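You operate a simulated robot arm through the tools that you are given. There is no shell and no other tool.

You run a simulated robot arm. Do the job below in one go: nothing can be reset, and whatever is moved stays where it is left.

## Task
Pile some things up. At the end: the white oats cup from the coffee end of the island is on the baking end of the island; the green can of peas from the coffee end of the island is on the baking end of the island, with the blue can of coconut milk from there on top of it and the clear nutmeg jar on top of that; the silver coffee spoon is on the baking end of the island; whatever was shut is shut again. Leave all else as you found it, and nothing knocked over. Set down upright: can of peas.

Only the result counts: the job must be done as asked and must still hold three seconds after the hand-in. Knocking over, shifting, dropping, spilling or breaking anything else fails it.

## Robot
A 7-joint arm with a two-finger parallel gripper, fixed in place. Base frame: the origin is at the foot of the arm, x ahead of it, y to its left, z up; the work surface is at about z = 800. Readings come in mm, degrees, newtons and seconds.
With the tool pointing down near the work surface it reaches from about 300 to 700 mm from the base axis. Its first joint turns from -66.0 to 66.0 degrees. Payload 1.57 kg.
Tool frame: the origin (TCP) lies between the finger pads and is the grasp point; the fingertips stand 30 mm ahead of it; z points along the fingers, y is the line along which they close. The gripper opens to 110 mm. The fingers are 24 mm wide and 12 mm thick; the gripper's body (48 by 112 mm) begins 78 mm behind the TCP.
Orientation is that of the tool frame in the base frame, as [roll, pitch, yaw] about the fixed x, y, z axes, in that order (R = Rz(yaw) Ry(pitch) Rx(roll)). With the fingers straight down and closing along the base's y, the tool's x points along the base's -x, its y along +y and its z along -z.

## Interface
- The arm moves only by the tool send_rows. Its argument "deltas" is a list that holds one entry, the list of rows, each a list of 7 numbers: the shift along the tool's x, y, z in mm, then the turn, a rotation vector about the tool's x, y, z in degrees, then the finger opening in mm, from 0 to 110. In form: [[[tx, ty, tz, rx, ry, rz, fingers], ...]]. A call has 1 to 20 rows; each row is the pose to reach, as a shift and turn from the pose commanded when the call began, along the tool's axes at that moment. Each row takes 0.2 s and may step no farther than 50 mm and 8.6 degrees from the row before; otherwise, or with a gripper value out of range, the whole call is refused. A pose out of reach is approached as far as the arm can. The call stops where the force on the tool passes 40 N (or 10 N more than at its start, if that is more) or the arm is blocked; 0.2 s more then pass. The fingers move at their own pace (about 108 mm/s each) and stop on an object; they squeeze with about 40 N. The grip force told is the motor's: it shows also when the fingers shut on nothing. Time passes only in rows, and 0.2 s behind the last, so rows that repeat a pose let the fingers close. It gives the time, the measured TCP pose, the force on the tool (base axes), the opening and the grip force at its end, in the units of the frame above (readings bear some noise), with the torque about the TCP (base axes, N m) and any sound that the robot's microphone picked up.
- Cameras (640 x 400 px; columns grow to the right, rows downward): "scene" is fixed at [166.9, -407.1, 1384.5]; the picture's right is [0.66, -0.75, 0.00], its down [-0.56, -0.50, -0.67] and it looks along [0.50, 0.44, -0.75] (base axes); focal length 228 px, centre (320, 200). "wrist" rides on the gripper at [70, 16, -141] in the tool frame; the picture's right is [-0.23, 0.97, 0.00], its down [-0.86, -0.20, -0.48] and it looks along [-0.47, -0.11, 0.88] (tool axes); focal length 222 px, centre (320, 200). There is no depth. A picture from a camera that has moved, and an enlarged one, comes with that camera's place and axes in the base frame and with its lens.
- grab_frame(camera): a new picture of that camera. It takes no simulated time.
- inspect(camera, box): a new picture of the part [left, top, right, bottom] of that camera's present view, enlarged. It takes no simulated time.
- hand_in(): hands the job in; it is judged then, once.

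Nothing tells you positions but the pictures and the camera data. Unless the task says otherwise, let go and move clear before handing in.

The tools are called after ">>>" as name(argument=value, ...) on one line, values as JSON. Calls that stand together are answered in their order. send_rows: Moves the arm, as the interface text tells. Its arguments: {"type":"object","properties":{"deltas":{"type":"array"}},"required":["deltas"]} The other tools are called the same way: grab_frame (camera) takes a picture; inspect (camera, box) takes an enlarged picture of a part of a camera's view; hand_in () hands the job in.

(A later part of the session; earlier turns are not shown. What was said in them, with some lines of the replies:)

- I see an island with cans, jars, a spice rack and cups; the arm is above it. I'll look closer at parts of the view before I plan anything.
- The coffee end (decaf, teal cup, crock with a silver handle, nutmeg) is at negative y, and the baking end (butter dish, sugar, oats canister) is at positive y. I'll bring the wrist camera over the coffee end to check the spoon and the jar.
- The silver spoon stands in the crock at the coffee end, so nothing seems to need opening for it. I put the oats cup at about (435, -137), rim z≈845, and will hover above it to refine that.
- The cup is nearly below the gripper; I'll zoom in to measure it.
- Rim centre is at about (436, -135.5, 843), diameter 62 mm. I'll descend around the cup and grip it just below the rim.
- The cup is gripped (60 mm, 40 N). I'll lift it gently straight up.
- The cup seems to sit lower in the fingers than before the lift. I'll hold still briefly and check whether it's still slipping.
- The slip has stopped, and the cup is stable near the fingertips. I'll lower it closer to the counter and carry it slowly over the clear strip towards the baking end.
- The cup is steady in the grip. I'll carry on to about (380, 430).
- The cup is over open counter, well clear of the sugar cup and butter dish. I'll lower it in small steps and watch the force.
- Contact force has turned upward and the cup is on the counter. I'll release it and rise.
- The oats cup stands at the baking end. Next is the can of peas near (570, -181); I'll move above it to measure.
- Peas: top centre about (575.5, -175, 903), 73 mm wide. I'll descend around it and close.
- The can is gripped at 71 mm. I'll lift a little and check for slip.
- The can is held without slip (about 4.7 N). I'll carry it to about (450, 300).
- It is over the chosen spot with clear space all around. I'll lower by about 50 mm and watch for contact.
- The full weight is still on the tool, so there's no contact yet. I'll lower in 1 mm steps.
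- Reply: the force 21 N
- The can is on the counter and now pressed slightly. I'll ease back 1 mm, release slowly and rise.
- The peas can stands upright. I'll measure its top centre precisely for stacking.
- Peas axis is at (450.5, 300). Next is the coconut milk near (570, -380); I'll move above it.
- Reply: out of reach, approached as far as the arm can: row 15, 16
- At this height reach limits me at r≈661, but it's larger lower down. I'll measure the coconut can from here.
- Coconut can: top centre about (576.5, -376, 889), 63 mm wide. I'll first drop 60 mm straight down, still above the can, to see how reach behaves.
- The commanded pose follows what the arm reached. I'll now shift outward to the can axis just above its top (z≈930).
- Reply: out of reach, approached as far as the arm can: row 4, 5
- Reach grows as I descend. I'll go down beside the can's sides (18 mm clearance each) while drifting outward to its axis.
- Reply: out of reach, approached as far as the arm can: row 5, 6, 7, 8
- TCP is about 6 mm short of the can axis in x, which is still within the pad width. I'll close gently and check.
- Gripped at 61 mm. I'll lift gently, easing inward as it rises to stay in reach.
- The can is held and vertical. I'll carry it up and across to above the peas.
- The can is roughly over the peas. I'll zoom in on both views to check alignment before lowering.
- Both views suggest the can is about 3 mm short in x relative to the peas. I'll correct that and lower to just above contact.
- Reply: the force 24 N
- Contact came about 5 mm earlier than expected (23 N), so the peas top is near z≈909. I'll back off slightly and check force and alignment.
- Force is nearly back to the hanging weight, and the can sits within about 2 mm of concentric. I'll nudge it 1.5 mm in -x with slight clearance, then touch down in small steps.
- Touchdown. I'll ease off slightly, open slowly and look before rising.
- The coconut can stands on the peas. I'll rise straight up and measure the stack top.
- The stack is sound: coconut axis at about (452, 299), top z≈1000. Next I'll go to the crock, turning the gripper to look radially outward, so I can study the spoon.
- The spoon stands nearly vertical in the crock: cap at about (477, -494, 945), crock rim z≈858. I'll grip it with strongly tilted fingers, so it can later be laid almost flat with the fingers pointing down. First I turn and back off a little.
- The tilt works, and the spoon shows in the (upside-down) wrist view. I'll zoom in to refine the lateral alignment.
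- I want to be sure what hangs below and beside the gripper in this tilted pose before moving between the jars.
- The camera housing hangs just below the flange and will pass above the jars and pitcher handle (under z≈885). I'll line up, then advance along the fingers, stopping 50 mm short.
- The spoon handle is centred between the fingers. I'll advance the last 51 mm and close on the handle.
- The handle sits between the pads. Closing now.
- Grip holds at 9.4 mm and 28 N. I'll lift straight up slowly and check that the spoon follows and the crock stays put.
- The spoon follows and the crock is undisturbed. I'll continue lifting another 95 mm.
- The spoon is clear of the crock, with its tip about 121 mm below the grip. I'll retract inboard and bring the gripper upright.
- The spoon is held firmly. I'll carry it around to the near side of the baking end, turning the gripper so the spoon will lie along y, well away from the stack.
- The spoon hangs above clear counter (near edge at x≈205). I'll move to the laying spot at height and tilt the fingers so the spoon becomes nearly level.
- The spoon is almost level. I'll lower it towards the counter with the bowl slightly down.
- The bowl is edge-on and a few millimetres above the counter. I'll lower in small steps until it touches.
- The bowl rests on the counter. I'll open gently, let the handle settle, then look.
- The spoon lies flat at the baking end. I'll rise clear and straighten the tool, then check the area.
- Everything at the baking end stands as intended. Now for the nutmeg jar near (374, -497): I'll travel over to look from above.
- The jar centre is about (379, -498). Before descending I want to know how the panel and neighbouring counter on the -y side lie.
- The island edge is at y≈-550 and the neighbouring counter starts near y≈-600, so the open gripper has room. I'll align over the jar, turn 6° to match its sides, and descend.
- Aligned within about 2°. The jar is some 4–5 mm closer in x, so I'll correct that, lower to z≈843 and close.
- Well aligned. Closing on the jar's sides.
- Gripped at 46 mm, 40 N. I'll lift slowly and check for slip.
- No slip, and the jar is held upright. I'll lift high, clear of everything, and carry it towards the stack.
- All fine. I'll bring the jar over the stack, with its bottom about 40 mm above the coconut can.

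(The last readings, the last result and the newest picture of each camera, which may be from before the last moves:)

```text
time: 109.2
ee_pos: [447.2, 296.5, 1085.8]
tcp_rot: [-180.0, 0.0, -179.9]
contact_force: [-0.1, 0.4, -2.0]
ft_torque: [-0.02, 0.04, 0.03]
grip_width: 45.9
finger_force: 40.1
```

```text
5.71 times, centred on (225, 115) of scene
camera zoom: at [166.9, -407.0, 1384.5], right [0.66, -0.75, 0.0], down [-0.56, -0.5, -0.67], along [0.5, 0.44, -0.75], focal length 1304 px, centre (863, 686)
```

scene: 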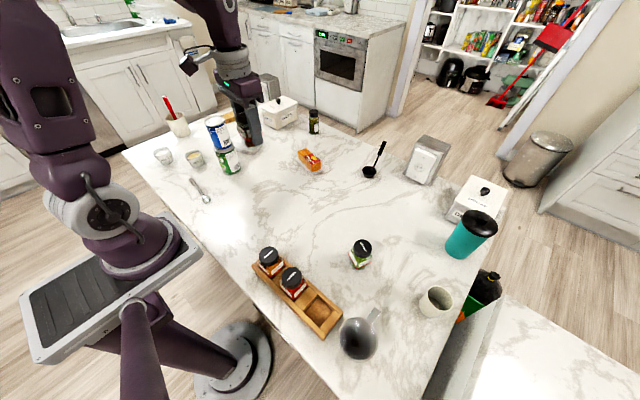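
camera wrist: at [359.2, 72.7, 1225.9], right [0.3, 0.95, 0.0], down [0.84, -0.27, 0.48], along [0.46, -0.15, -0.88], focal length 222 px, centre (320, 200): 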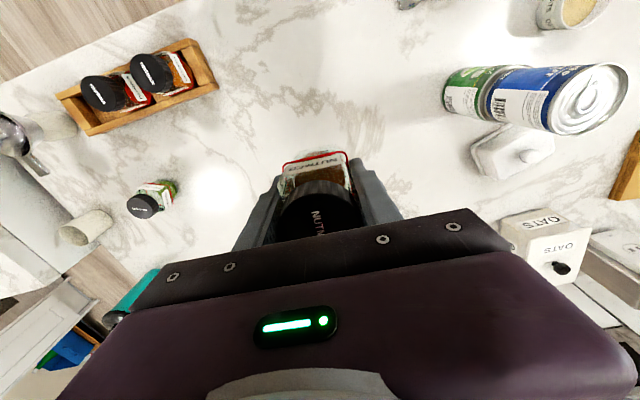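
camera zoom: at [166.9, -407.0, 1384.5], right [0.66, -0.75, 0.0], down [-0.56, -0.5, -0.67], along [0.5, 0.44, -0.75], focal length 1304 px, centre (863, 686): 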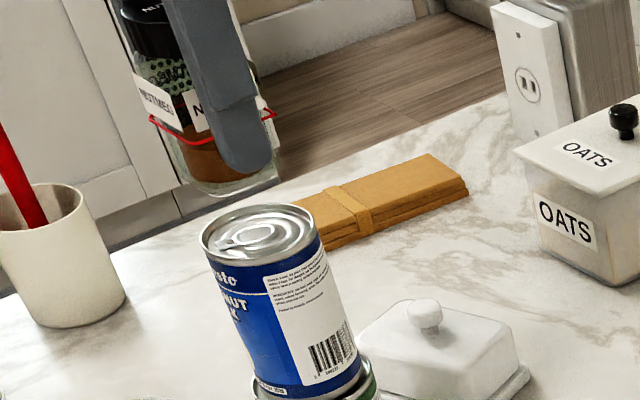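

Let me look closer at the alignment of the jar over the can.

>>> inspect(camera="scene", box=[205, 92, 245, 132])

>>> inspect(camera="wrist", box=[290, 120, 370, 180])

```text
10.00 times, centred on (225, 112) of scene
camera zoom: at [166.9, -407.0, 1384.5], right [0.66, -0.75, 0.0], down [-0.56, -0.5, -0.67], along [0.5, 0.44, -0.75], focal length 2282 px, centre (1270, 1080)
```

zoom: 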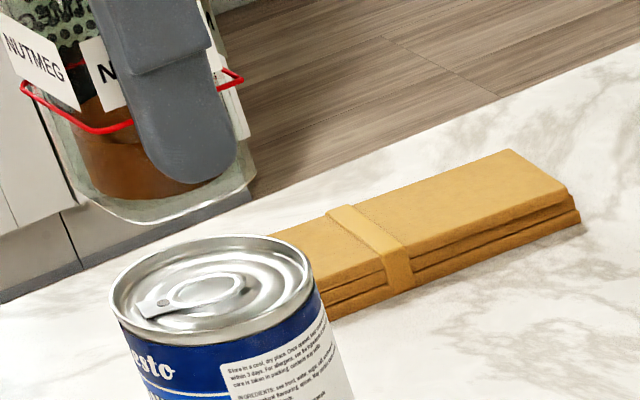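

```text
6.67 times, centred on (330, 150) of wrist
camera zoom: at [377.8, 313.0, 1225.9], right [0.23, 0.97, 0.0], down [0.86, -0.2, 0.48], along [0.47, -0.11, -0.88], focal length 1481 px, centre (253, 533)
```

zoom: 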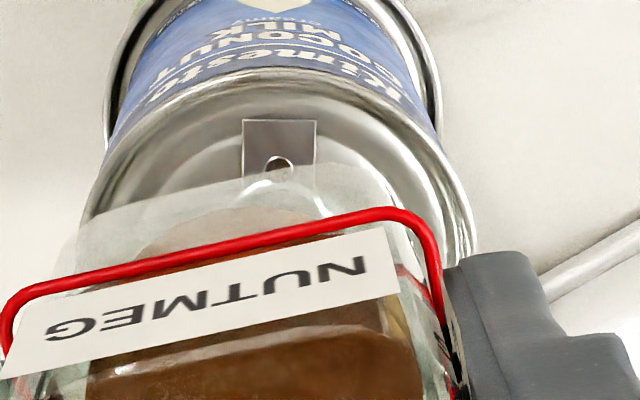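

The jar is about 3 mm short in x. I'll correct that and lower to just above the can.

>>> send_rows(deltas=[[[-3, 1, 3, 0, 0, 0, 0], [-3, 1, 10, 0, 0, 0, 0], [-3, 1, 18, 0, 0, 0, 0], [-3, 1, 25, 0, 0, 0, 0], [-3, 1, 30, 0, 0, 0, 0], [-3, 1, 32, 0, 0, 0, 0], [-3, 1, 32, 0, 0, 0, 0]]])

>>> inspect(camera="scene", box=[205, 92, 245, 132])

>>> inspect(camera="wrist", box=[290, 120, 370, 180])

```text
time: 110.8
ee_pos: [450.0, 297.6, 1055.0]
tcp_rot: [179.9, 0.0, 179.9]
contact_force: [-0.6, -0.8, -2.3]
ft_torque: [0.03, 0.01, -0.02]
grip_width: 45.9
finger_force: 40.0
```

```text
10.00 times, centred on (225, 112) of scene
camera zoom: at [166.9, -407.0, 1384.5], right [0.66, -0.75, 0.0], down [-0.56, -0.5, -0.67], along [0.5, 0.44, -0.75], focal length 2282 px, centre (1270, 1080)
```

zoom: 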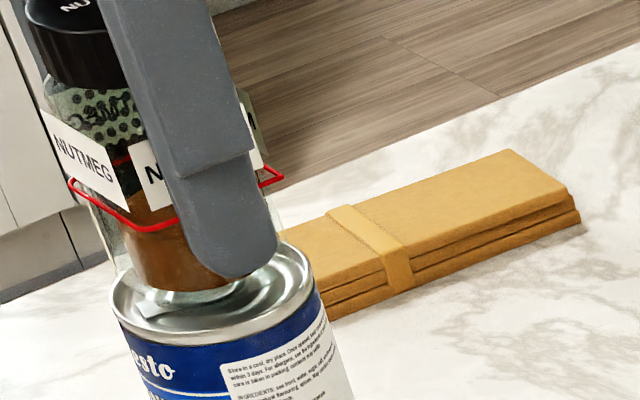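

```text
6.67 times, centred on (330, 150) of wrist
camera zoom: at [380.6, 314.1, 1194.4], right [0.23, 0.97, 0.0], down [0.86, -0.2, 0.48], along [0.47, -0.11, -0.88], focal length 1481 px, centre (253, 533)
```

zoom: 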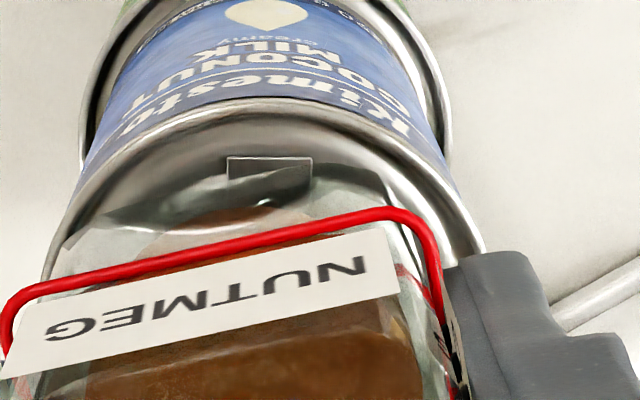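

Aligned within a millimetre or two. I'll approach contact in small steps.

>>> send_rows(deltas=[[[0, 0, 2, 0, 0, 0, 0], [0, 0, 4, 0, 0, 0, 0], [0, 0, 5, 0, 0, 0, 0], [0, 0, 5, 0, 0, 0, 0]]])

>>> send_rows(deltas=[[[0, 0, 1, 0, 0, 0, 0], [0, 0, 1, 0, 0, 0, 0]]])

>>> send_rows(deltas=[[[0, 0, 1, 0, 0, 0, 0], [0, 0, 1, 0, 0, 0, 0]]])

```text
time: 111.8
ee_pos: [450.6, 298.3, 1050.9]
tcp_rot: [180.0, 0.1, 179.9]
contact_force: [-1.9, -4.0, 27.0]
ft_torque: [-0.34, 0.3, -0.03]
grip_width: 46.0
finger_force: 39.7
```

```text
time: 112.4
ee_pos: [450.3, 298.1, 1049.7]
tcp_rot: [179.9, 0.1, 180.0]
contact_force: [5.1, -1.6, 27.2]
ft_torque: [-0.05, -0.16, -0.02]
grip_width: 46.2
finger_force: 40.2
```

```text
time: 113.0
ee_pos: [449.1, 297.8, 1046.7]
tcp_rot: [179.9, 0.1, 180.0]
contact_force: [2.2, 1.5, 26.9]
ft_torque: [0.16, -0.06, -0.02]
grip_width: 46.0
finger_force: 40.1
```

Contact came sooner than expected and I pressed about 27 N through the last steps. I'll stop and check the stack before doing anything else.

>>> inspect(camera="scene", box=[190, 90, 260, 180])

>>> inspect(camera="wrist", box=[250, 90, 390, 230])

```text
4.44 times, centred on (225, 135) of scene
camera zoom: at [166.6, -407.3, 1384.5], right [0.66, -0.75, 0.0], down [-0.56, -0.5, -0.67], along [0.5, 0.44, -0.75], focal length 1014 px, centre (742, 489)
```

zoom: 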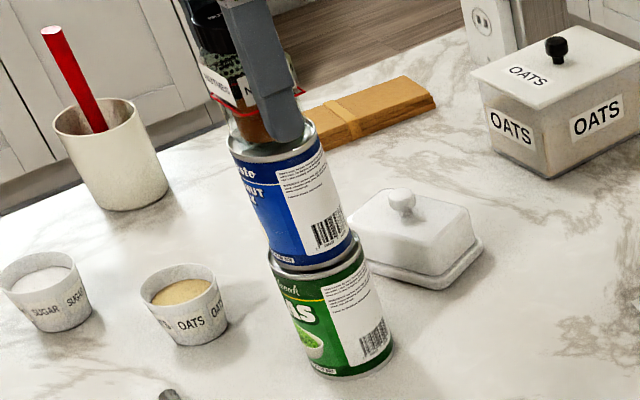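

```text
2.86 times, centred on (320, 160) of wrist
camera zoom: at [380.1, 313.6, 1187.0], right [0.23, 0.97, 0.0], down [0.85, -0.2, 0.48], along [0.47, -0.11, -0.88], focal length 635 px, centre (320, 314)
```

zoom: 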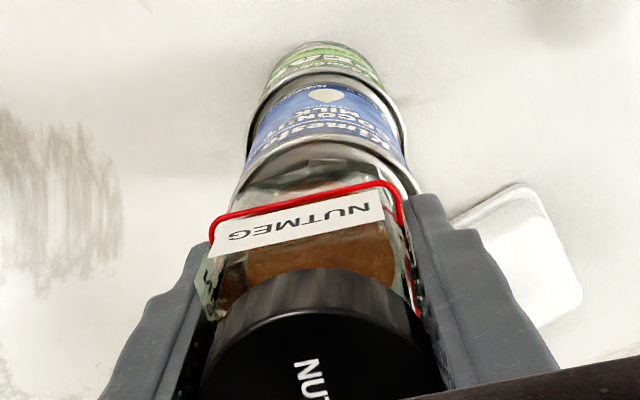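

The stack stands and the jar slid up about 3 mm in the fingers. I'll relieve the pressure in one small step.

>>> send_rows(deltas=[[[0, 0, -0.6, 0, 0, 0, 0], [0, 0, -1, 0, 0, 0, 0]]])

```text
time: 113.6
ee_pos: [450.4, 298.2, 1046.2]
tcp_rot: [-180.0, -0.1, -180.0]
contact_force: [0.0, 1.9, 13.2]
ft_torque: [0.29, -0.08, -0.03]
grip_width: 45.7
finger_force: 39.8
```

>>> send_rows(deltas=[[[0, 0, -0.4, 0, 0, 0, 0], [0, 0, -0.7, 0, 0, 0, 0]]])

>>> inspect(camera="scene", box=[205, 92, 245, 132])

>>> inspect(camera="wrist", box=[290, 120, 370, 180])

```text
time: 114.2
ee_pos: [450.0, 297.7, 1047.3]
tcp_rot: [-179.9, -0.2, 180.0]
contact_force: [0.4, 0.3, 0.0]
ft_torque: [-0.01, 0.0, -0.01]
grip_width: 45.8
finger_force: 40.3
```

```text
10.00 times, centred on (225, 112) of scene
camera zoom: at [166.9, -407.0, 1384.5], right [0.66, -0.75, 0.0], down [-0.56, -0.5, -0.67], along [0.5, 0.44, -0.75], focal length 2282 px, centre (1270, 1080)
```

zoom: 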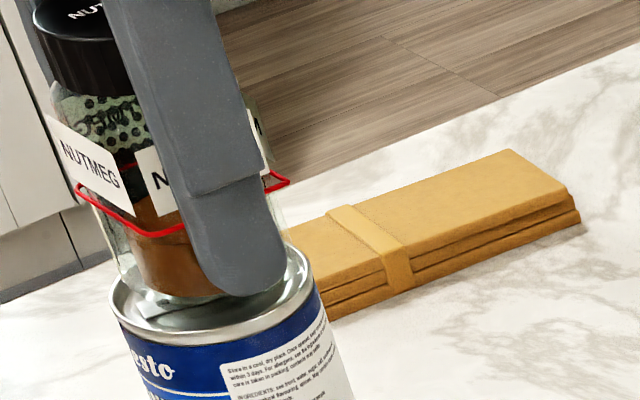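

```text
6.67 times, centred on (330, 150) of wrist
camera zoom: at [381.5, 313.5, 1188.0], right [0.23, 0.97, 0.0], down [0.86, -0.2, 0.48], along [0.46, -0.11, -0.88], focal length 1481 px, centre (253, 533)
```

zoom: 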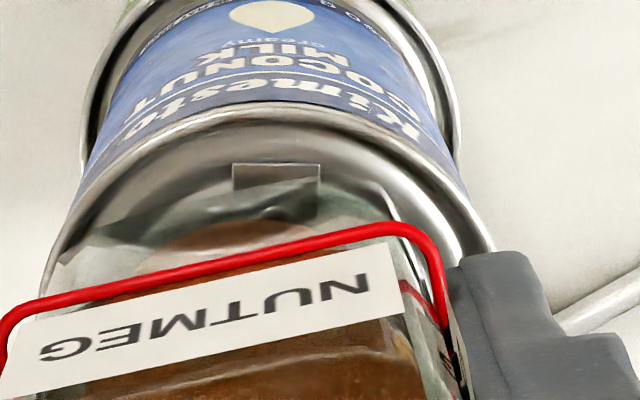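

Force is near zero with the jar resting on the can. I'll release slowly and check.

>>> send_rows(deltas=[[[0, 0, 0, 0, 0, 0, 47], [0, 0, 0, 0, 0, 0, 48.5], [0, 0, 0, 0, 0, 0, 52], [0, 0, 0, 0, 0, 0, 60], [0, 0, 0, 0, 0, 0, 75], [0, 0, 0, 0, 0, 0, 90], [0, 0, 0, 0, 0, 0, 90]]])

>>> inspect(camera="scene", box=[190, 85, 260, 180])

>>> inspect(camera="wrist", box=[250, 90, 390, 230])

```text
time: 115.8
ee_pos: [450.4, 297.0, 1048.0]
tcp_rot: [180.0, 0.1, 179.9]
contact_force: [-0.5, 0.1, 0.1]
ft_torque: [-0.02, -0.02, -0.02]
grip_width: 90.1
finger_force: 0.1
```

```text
4.21 times, centred on (225, 132) of scene
camera zoom: at [166.9, -407.1, 1384.5], right [0.66, -0.75, 0.0], down [-0.56, -0.5, -0.67], along [0.5, 0.44, -0.75], focal length 961 px, centre (720, 484)
```

zoom: 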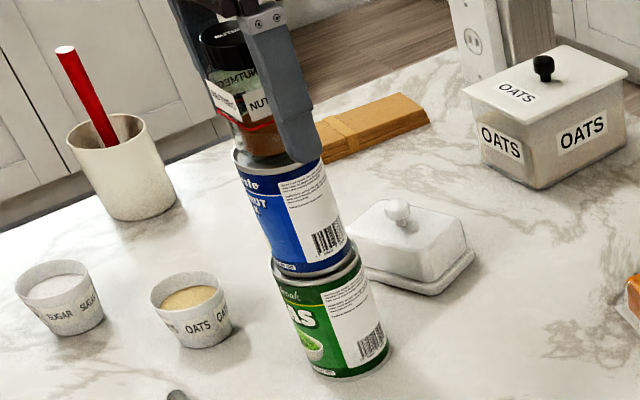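

```text
2.86 times, centred on (320, 160) of wrist
camera zoom: at [381.5, 313.7, 1188.6], right [0.23, 0.97, 0.0], down [0.86, -0.2, 0.48], along [0.47, -0.11, -0.88], focal length 635 px, centre (320, 314)
```

zoom: 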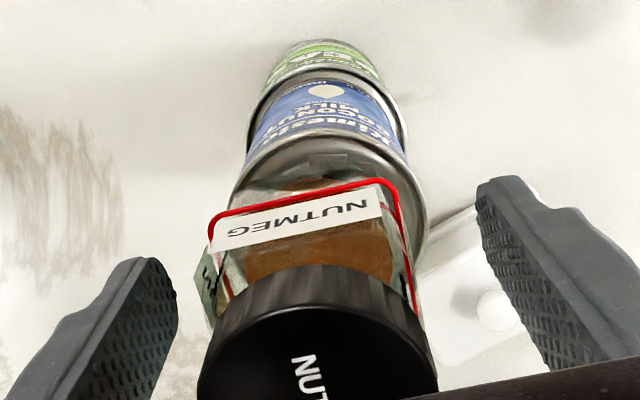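

The jar stands on the stack. I'll rise straight up, well above it.

>>> send_rows(deltas=[[[0, 0, -5, 0, 0, 0, 95], [0, 0, -18, 0, 0, 0, 100], [0, 0, -38, 0, 0, 0, 100], [0, 0, -62, 0, 0, 0, 100], [0, 0, -88, 0, 0, 0, 100], [0, 0, -108, 0, 0, 0, 100], [0, 0, -118, 0, 0, 0, 100], [0, 0, -120, 0, 0, 0, 100]]])

>>> inspect(camera="scene", box=[190, 85, 260, 180])

>>> inspect(camera="wrist", box=[250, 90, 390, 230])

```text
time: 117.6
ee_pos: [449.8, 297.0, 1168.7]
tcp_rot: [179.9, 0.0, -180.0]
contact_force: [-1.4, -0.5, 0.0]
ft_torque: [0.01, -0.02, -0.01]
grip_width: 99.8
finger_force: 0.0
```

```text
4.21 times, centred on (225, 132) of scene
camera zoom: at [166.9, -407.1, 1384.5], right [0.66, -0.75, 0.0], down [-0.56, -0.5, -0.67], along [0.5, 0.44, -0.75], focal length 961 px, centre (720, 484)
```

zoom: 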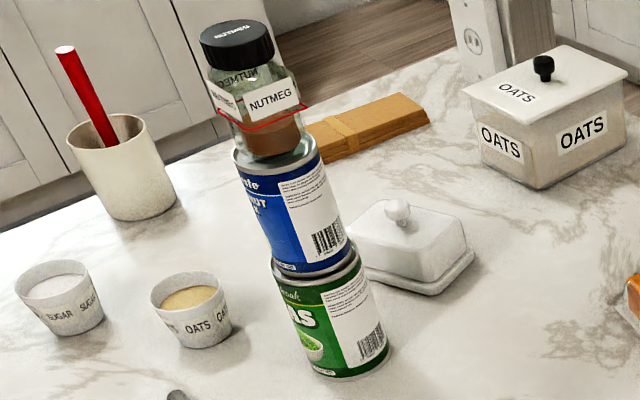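

```text
2.86 times, centred on (320, 160) of wrist
camera zoom: at [380.9, 313.2, 1308.8], right [0.23, 0.97, 0.0], down [0.86, -0.2, 0.48], along [0.47, -0.11, -0.88], focal length 635 px, centre (320, 314)
```

zoom: 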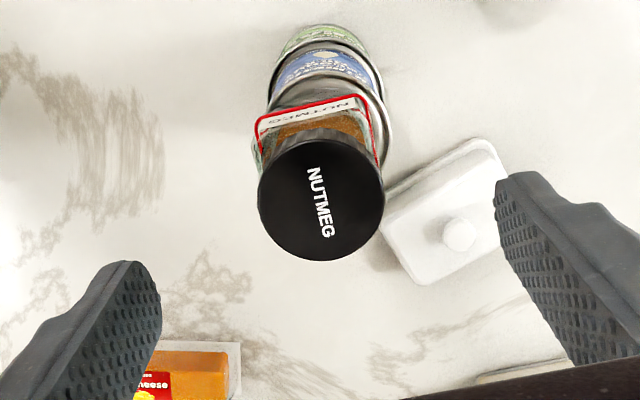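

The full stack stands. I'll move the arm away high and to the middle, then check the whole scene.

>>> send_rows(deltas=[[[2, -10, 0, 0, 0, 0, 100], [8, -40, 0, 0, 0, 0, 100], [16, -80, 0, 0, 0, 0, 100], [24, -120, 0, 0, 0, 0, 100], [32, -160, 0, 0, 0, 0, 100], [40, -200, 0, 0, 0, 0, 100], [46, -240, 0, 0, 0, 0, 100], [50, -280, 0, 0, 0, 0, 100], [50, -310, 0, 0, 0, 0, 100], [50, -318, 0, 0, 0, 0, 100], [50, -318, 0, 0, 0, 0, 100], [50, -318, 0, 0, 0, 0, 100]]])

>>> grab_frame(camera="scene")

>>> inspect(camera="scene", box=[130, 80, 290, 220])

>>> inspect(camera="scene", box=[330, 260, 510, 372])

>>> inspect(camera="scene", box=[230, 230, 390, 330])

```text
time: 120.2
ee_pos: [400.9, -19.0, 1168.4]
tcp_rot: [-180.0, 0.0, -179.9]
contact_force: [0.0, -0.1, -1.4]
ft_torque: [0.04, 0.0, -0.01]
grip_width: 99.6
finger_force: 0.0
```

```text
taken
```

scene: 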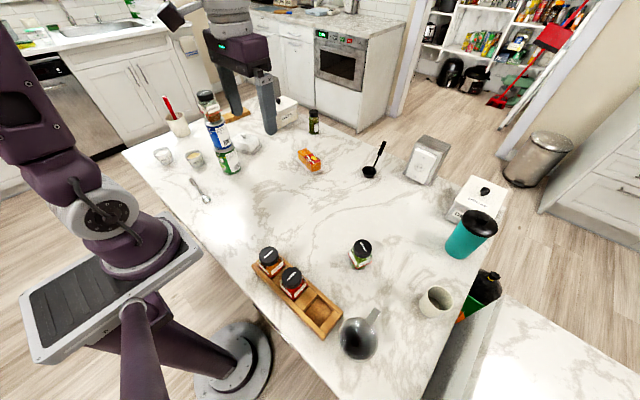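

```text
2.86 times, centred on (210, 150) of scene
camera zoom: at [166.9, -407.1, 1384.5], right [0.66, -0.75, 0.0], down [-0.56, -0.5, -0.67], along [0.5, 0.44, -0.75], focal length 652 px, centre (634, 343)
```

zoom: 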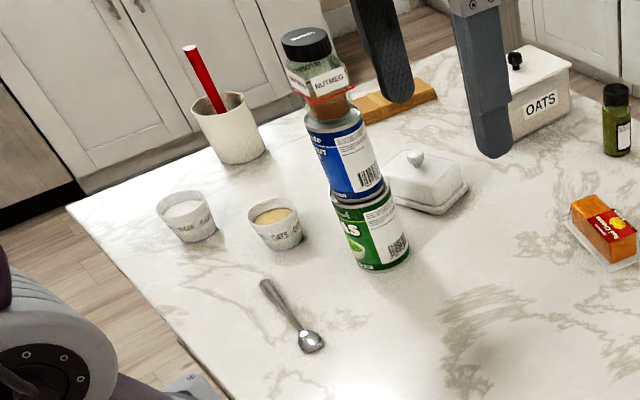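

```text
3.56 times, centred on (420, 316) of scene
camera zoom: at [166.9, -407.1, 1384.5], right [0.66, -0.75, 0.0], down [-0.56, -0.5, -0.67], along [0.5, 0.44, -0.75], focal length 811 px, centre (-36, -212)
```

zoom: 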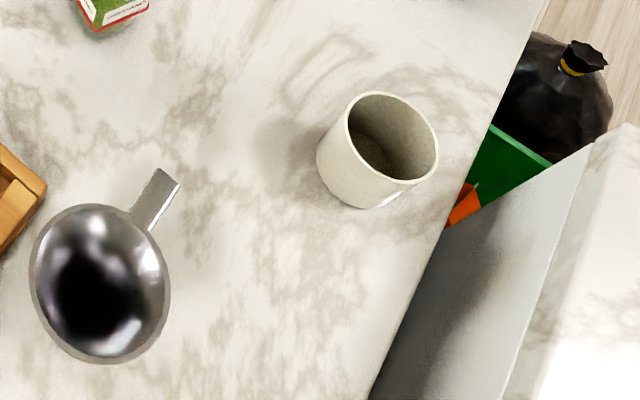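

```text
4.00 times, centred on (310, 280) of scene
camera zoom: at [166.9, -407.1, 1384.5], right [0.66, -0.75, 0.0], down [-0.56, -0.5, -0.67], along [0.5, 0.44, -0.75], focal length 913 px, centre (360, -120)
```

zoom: 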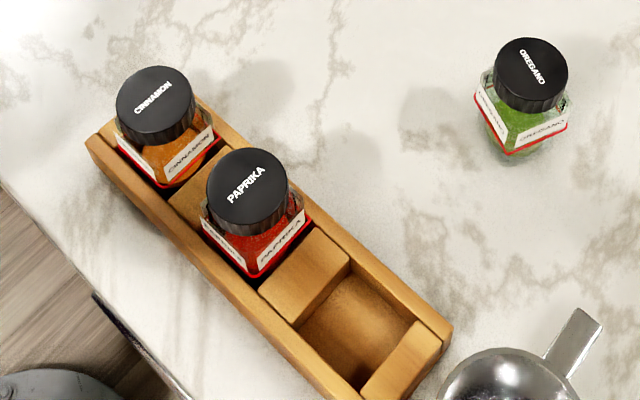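

All five items are placed: the oats cup and silver spoon are on the baking end, and the stack of peas, coconut milk and nutmeg stands there steadily and upright. The crock, pitcher, spice rack and the other things are where they were, and nothing was opened. The arm is clear, so I'm handing in.

>>> hand_in()

```text
The job is handed in.
```

The job is done and handed in; I don't have the judge's result. In the last pictures everything was standing and steady.

- **Oats cup:** it stands upright on the baking end with nothing spilled. It slid about 2 cm lower in the fingers when I first lifted it, then held.
- **Stack:** the can of peas stands upright on the baking end, with the coconut milk on it and the nutmeg jar on top. I pressed the jar down at about 27 N because it touched sooner than I expected. The stack didn't move, and it was still standing about 4 seconds after I let go.
- **Spoon:** it lies flat on the baking end, near the oats cup.
- **Everything else:** the crock, pitcher, spice rack, oregano and the rest look unmoved. I opened nothing, so there was nothing to shut again.

I had to judge from the pictures where the baking end starts. All the pieces sit well past the middle of the island on that side.
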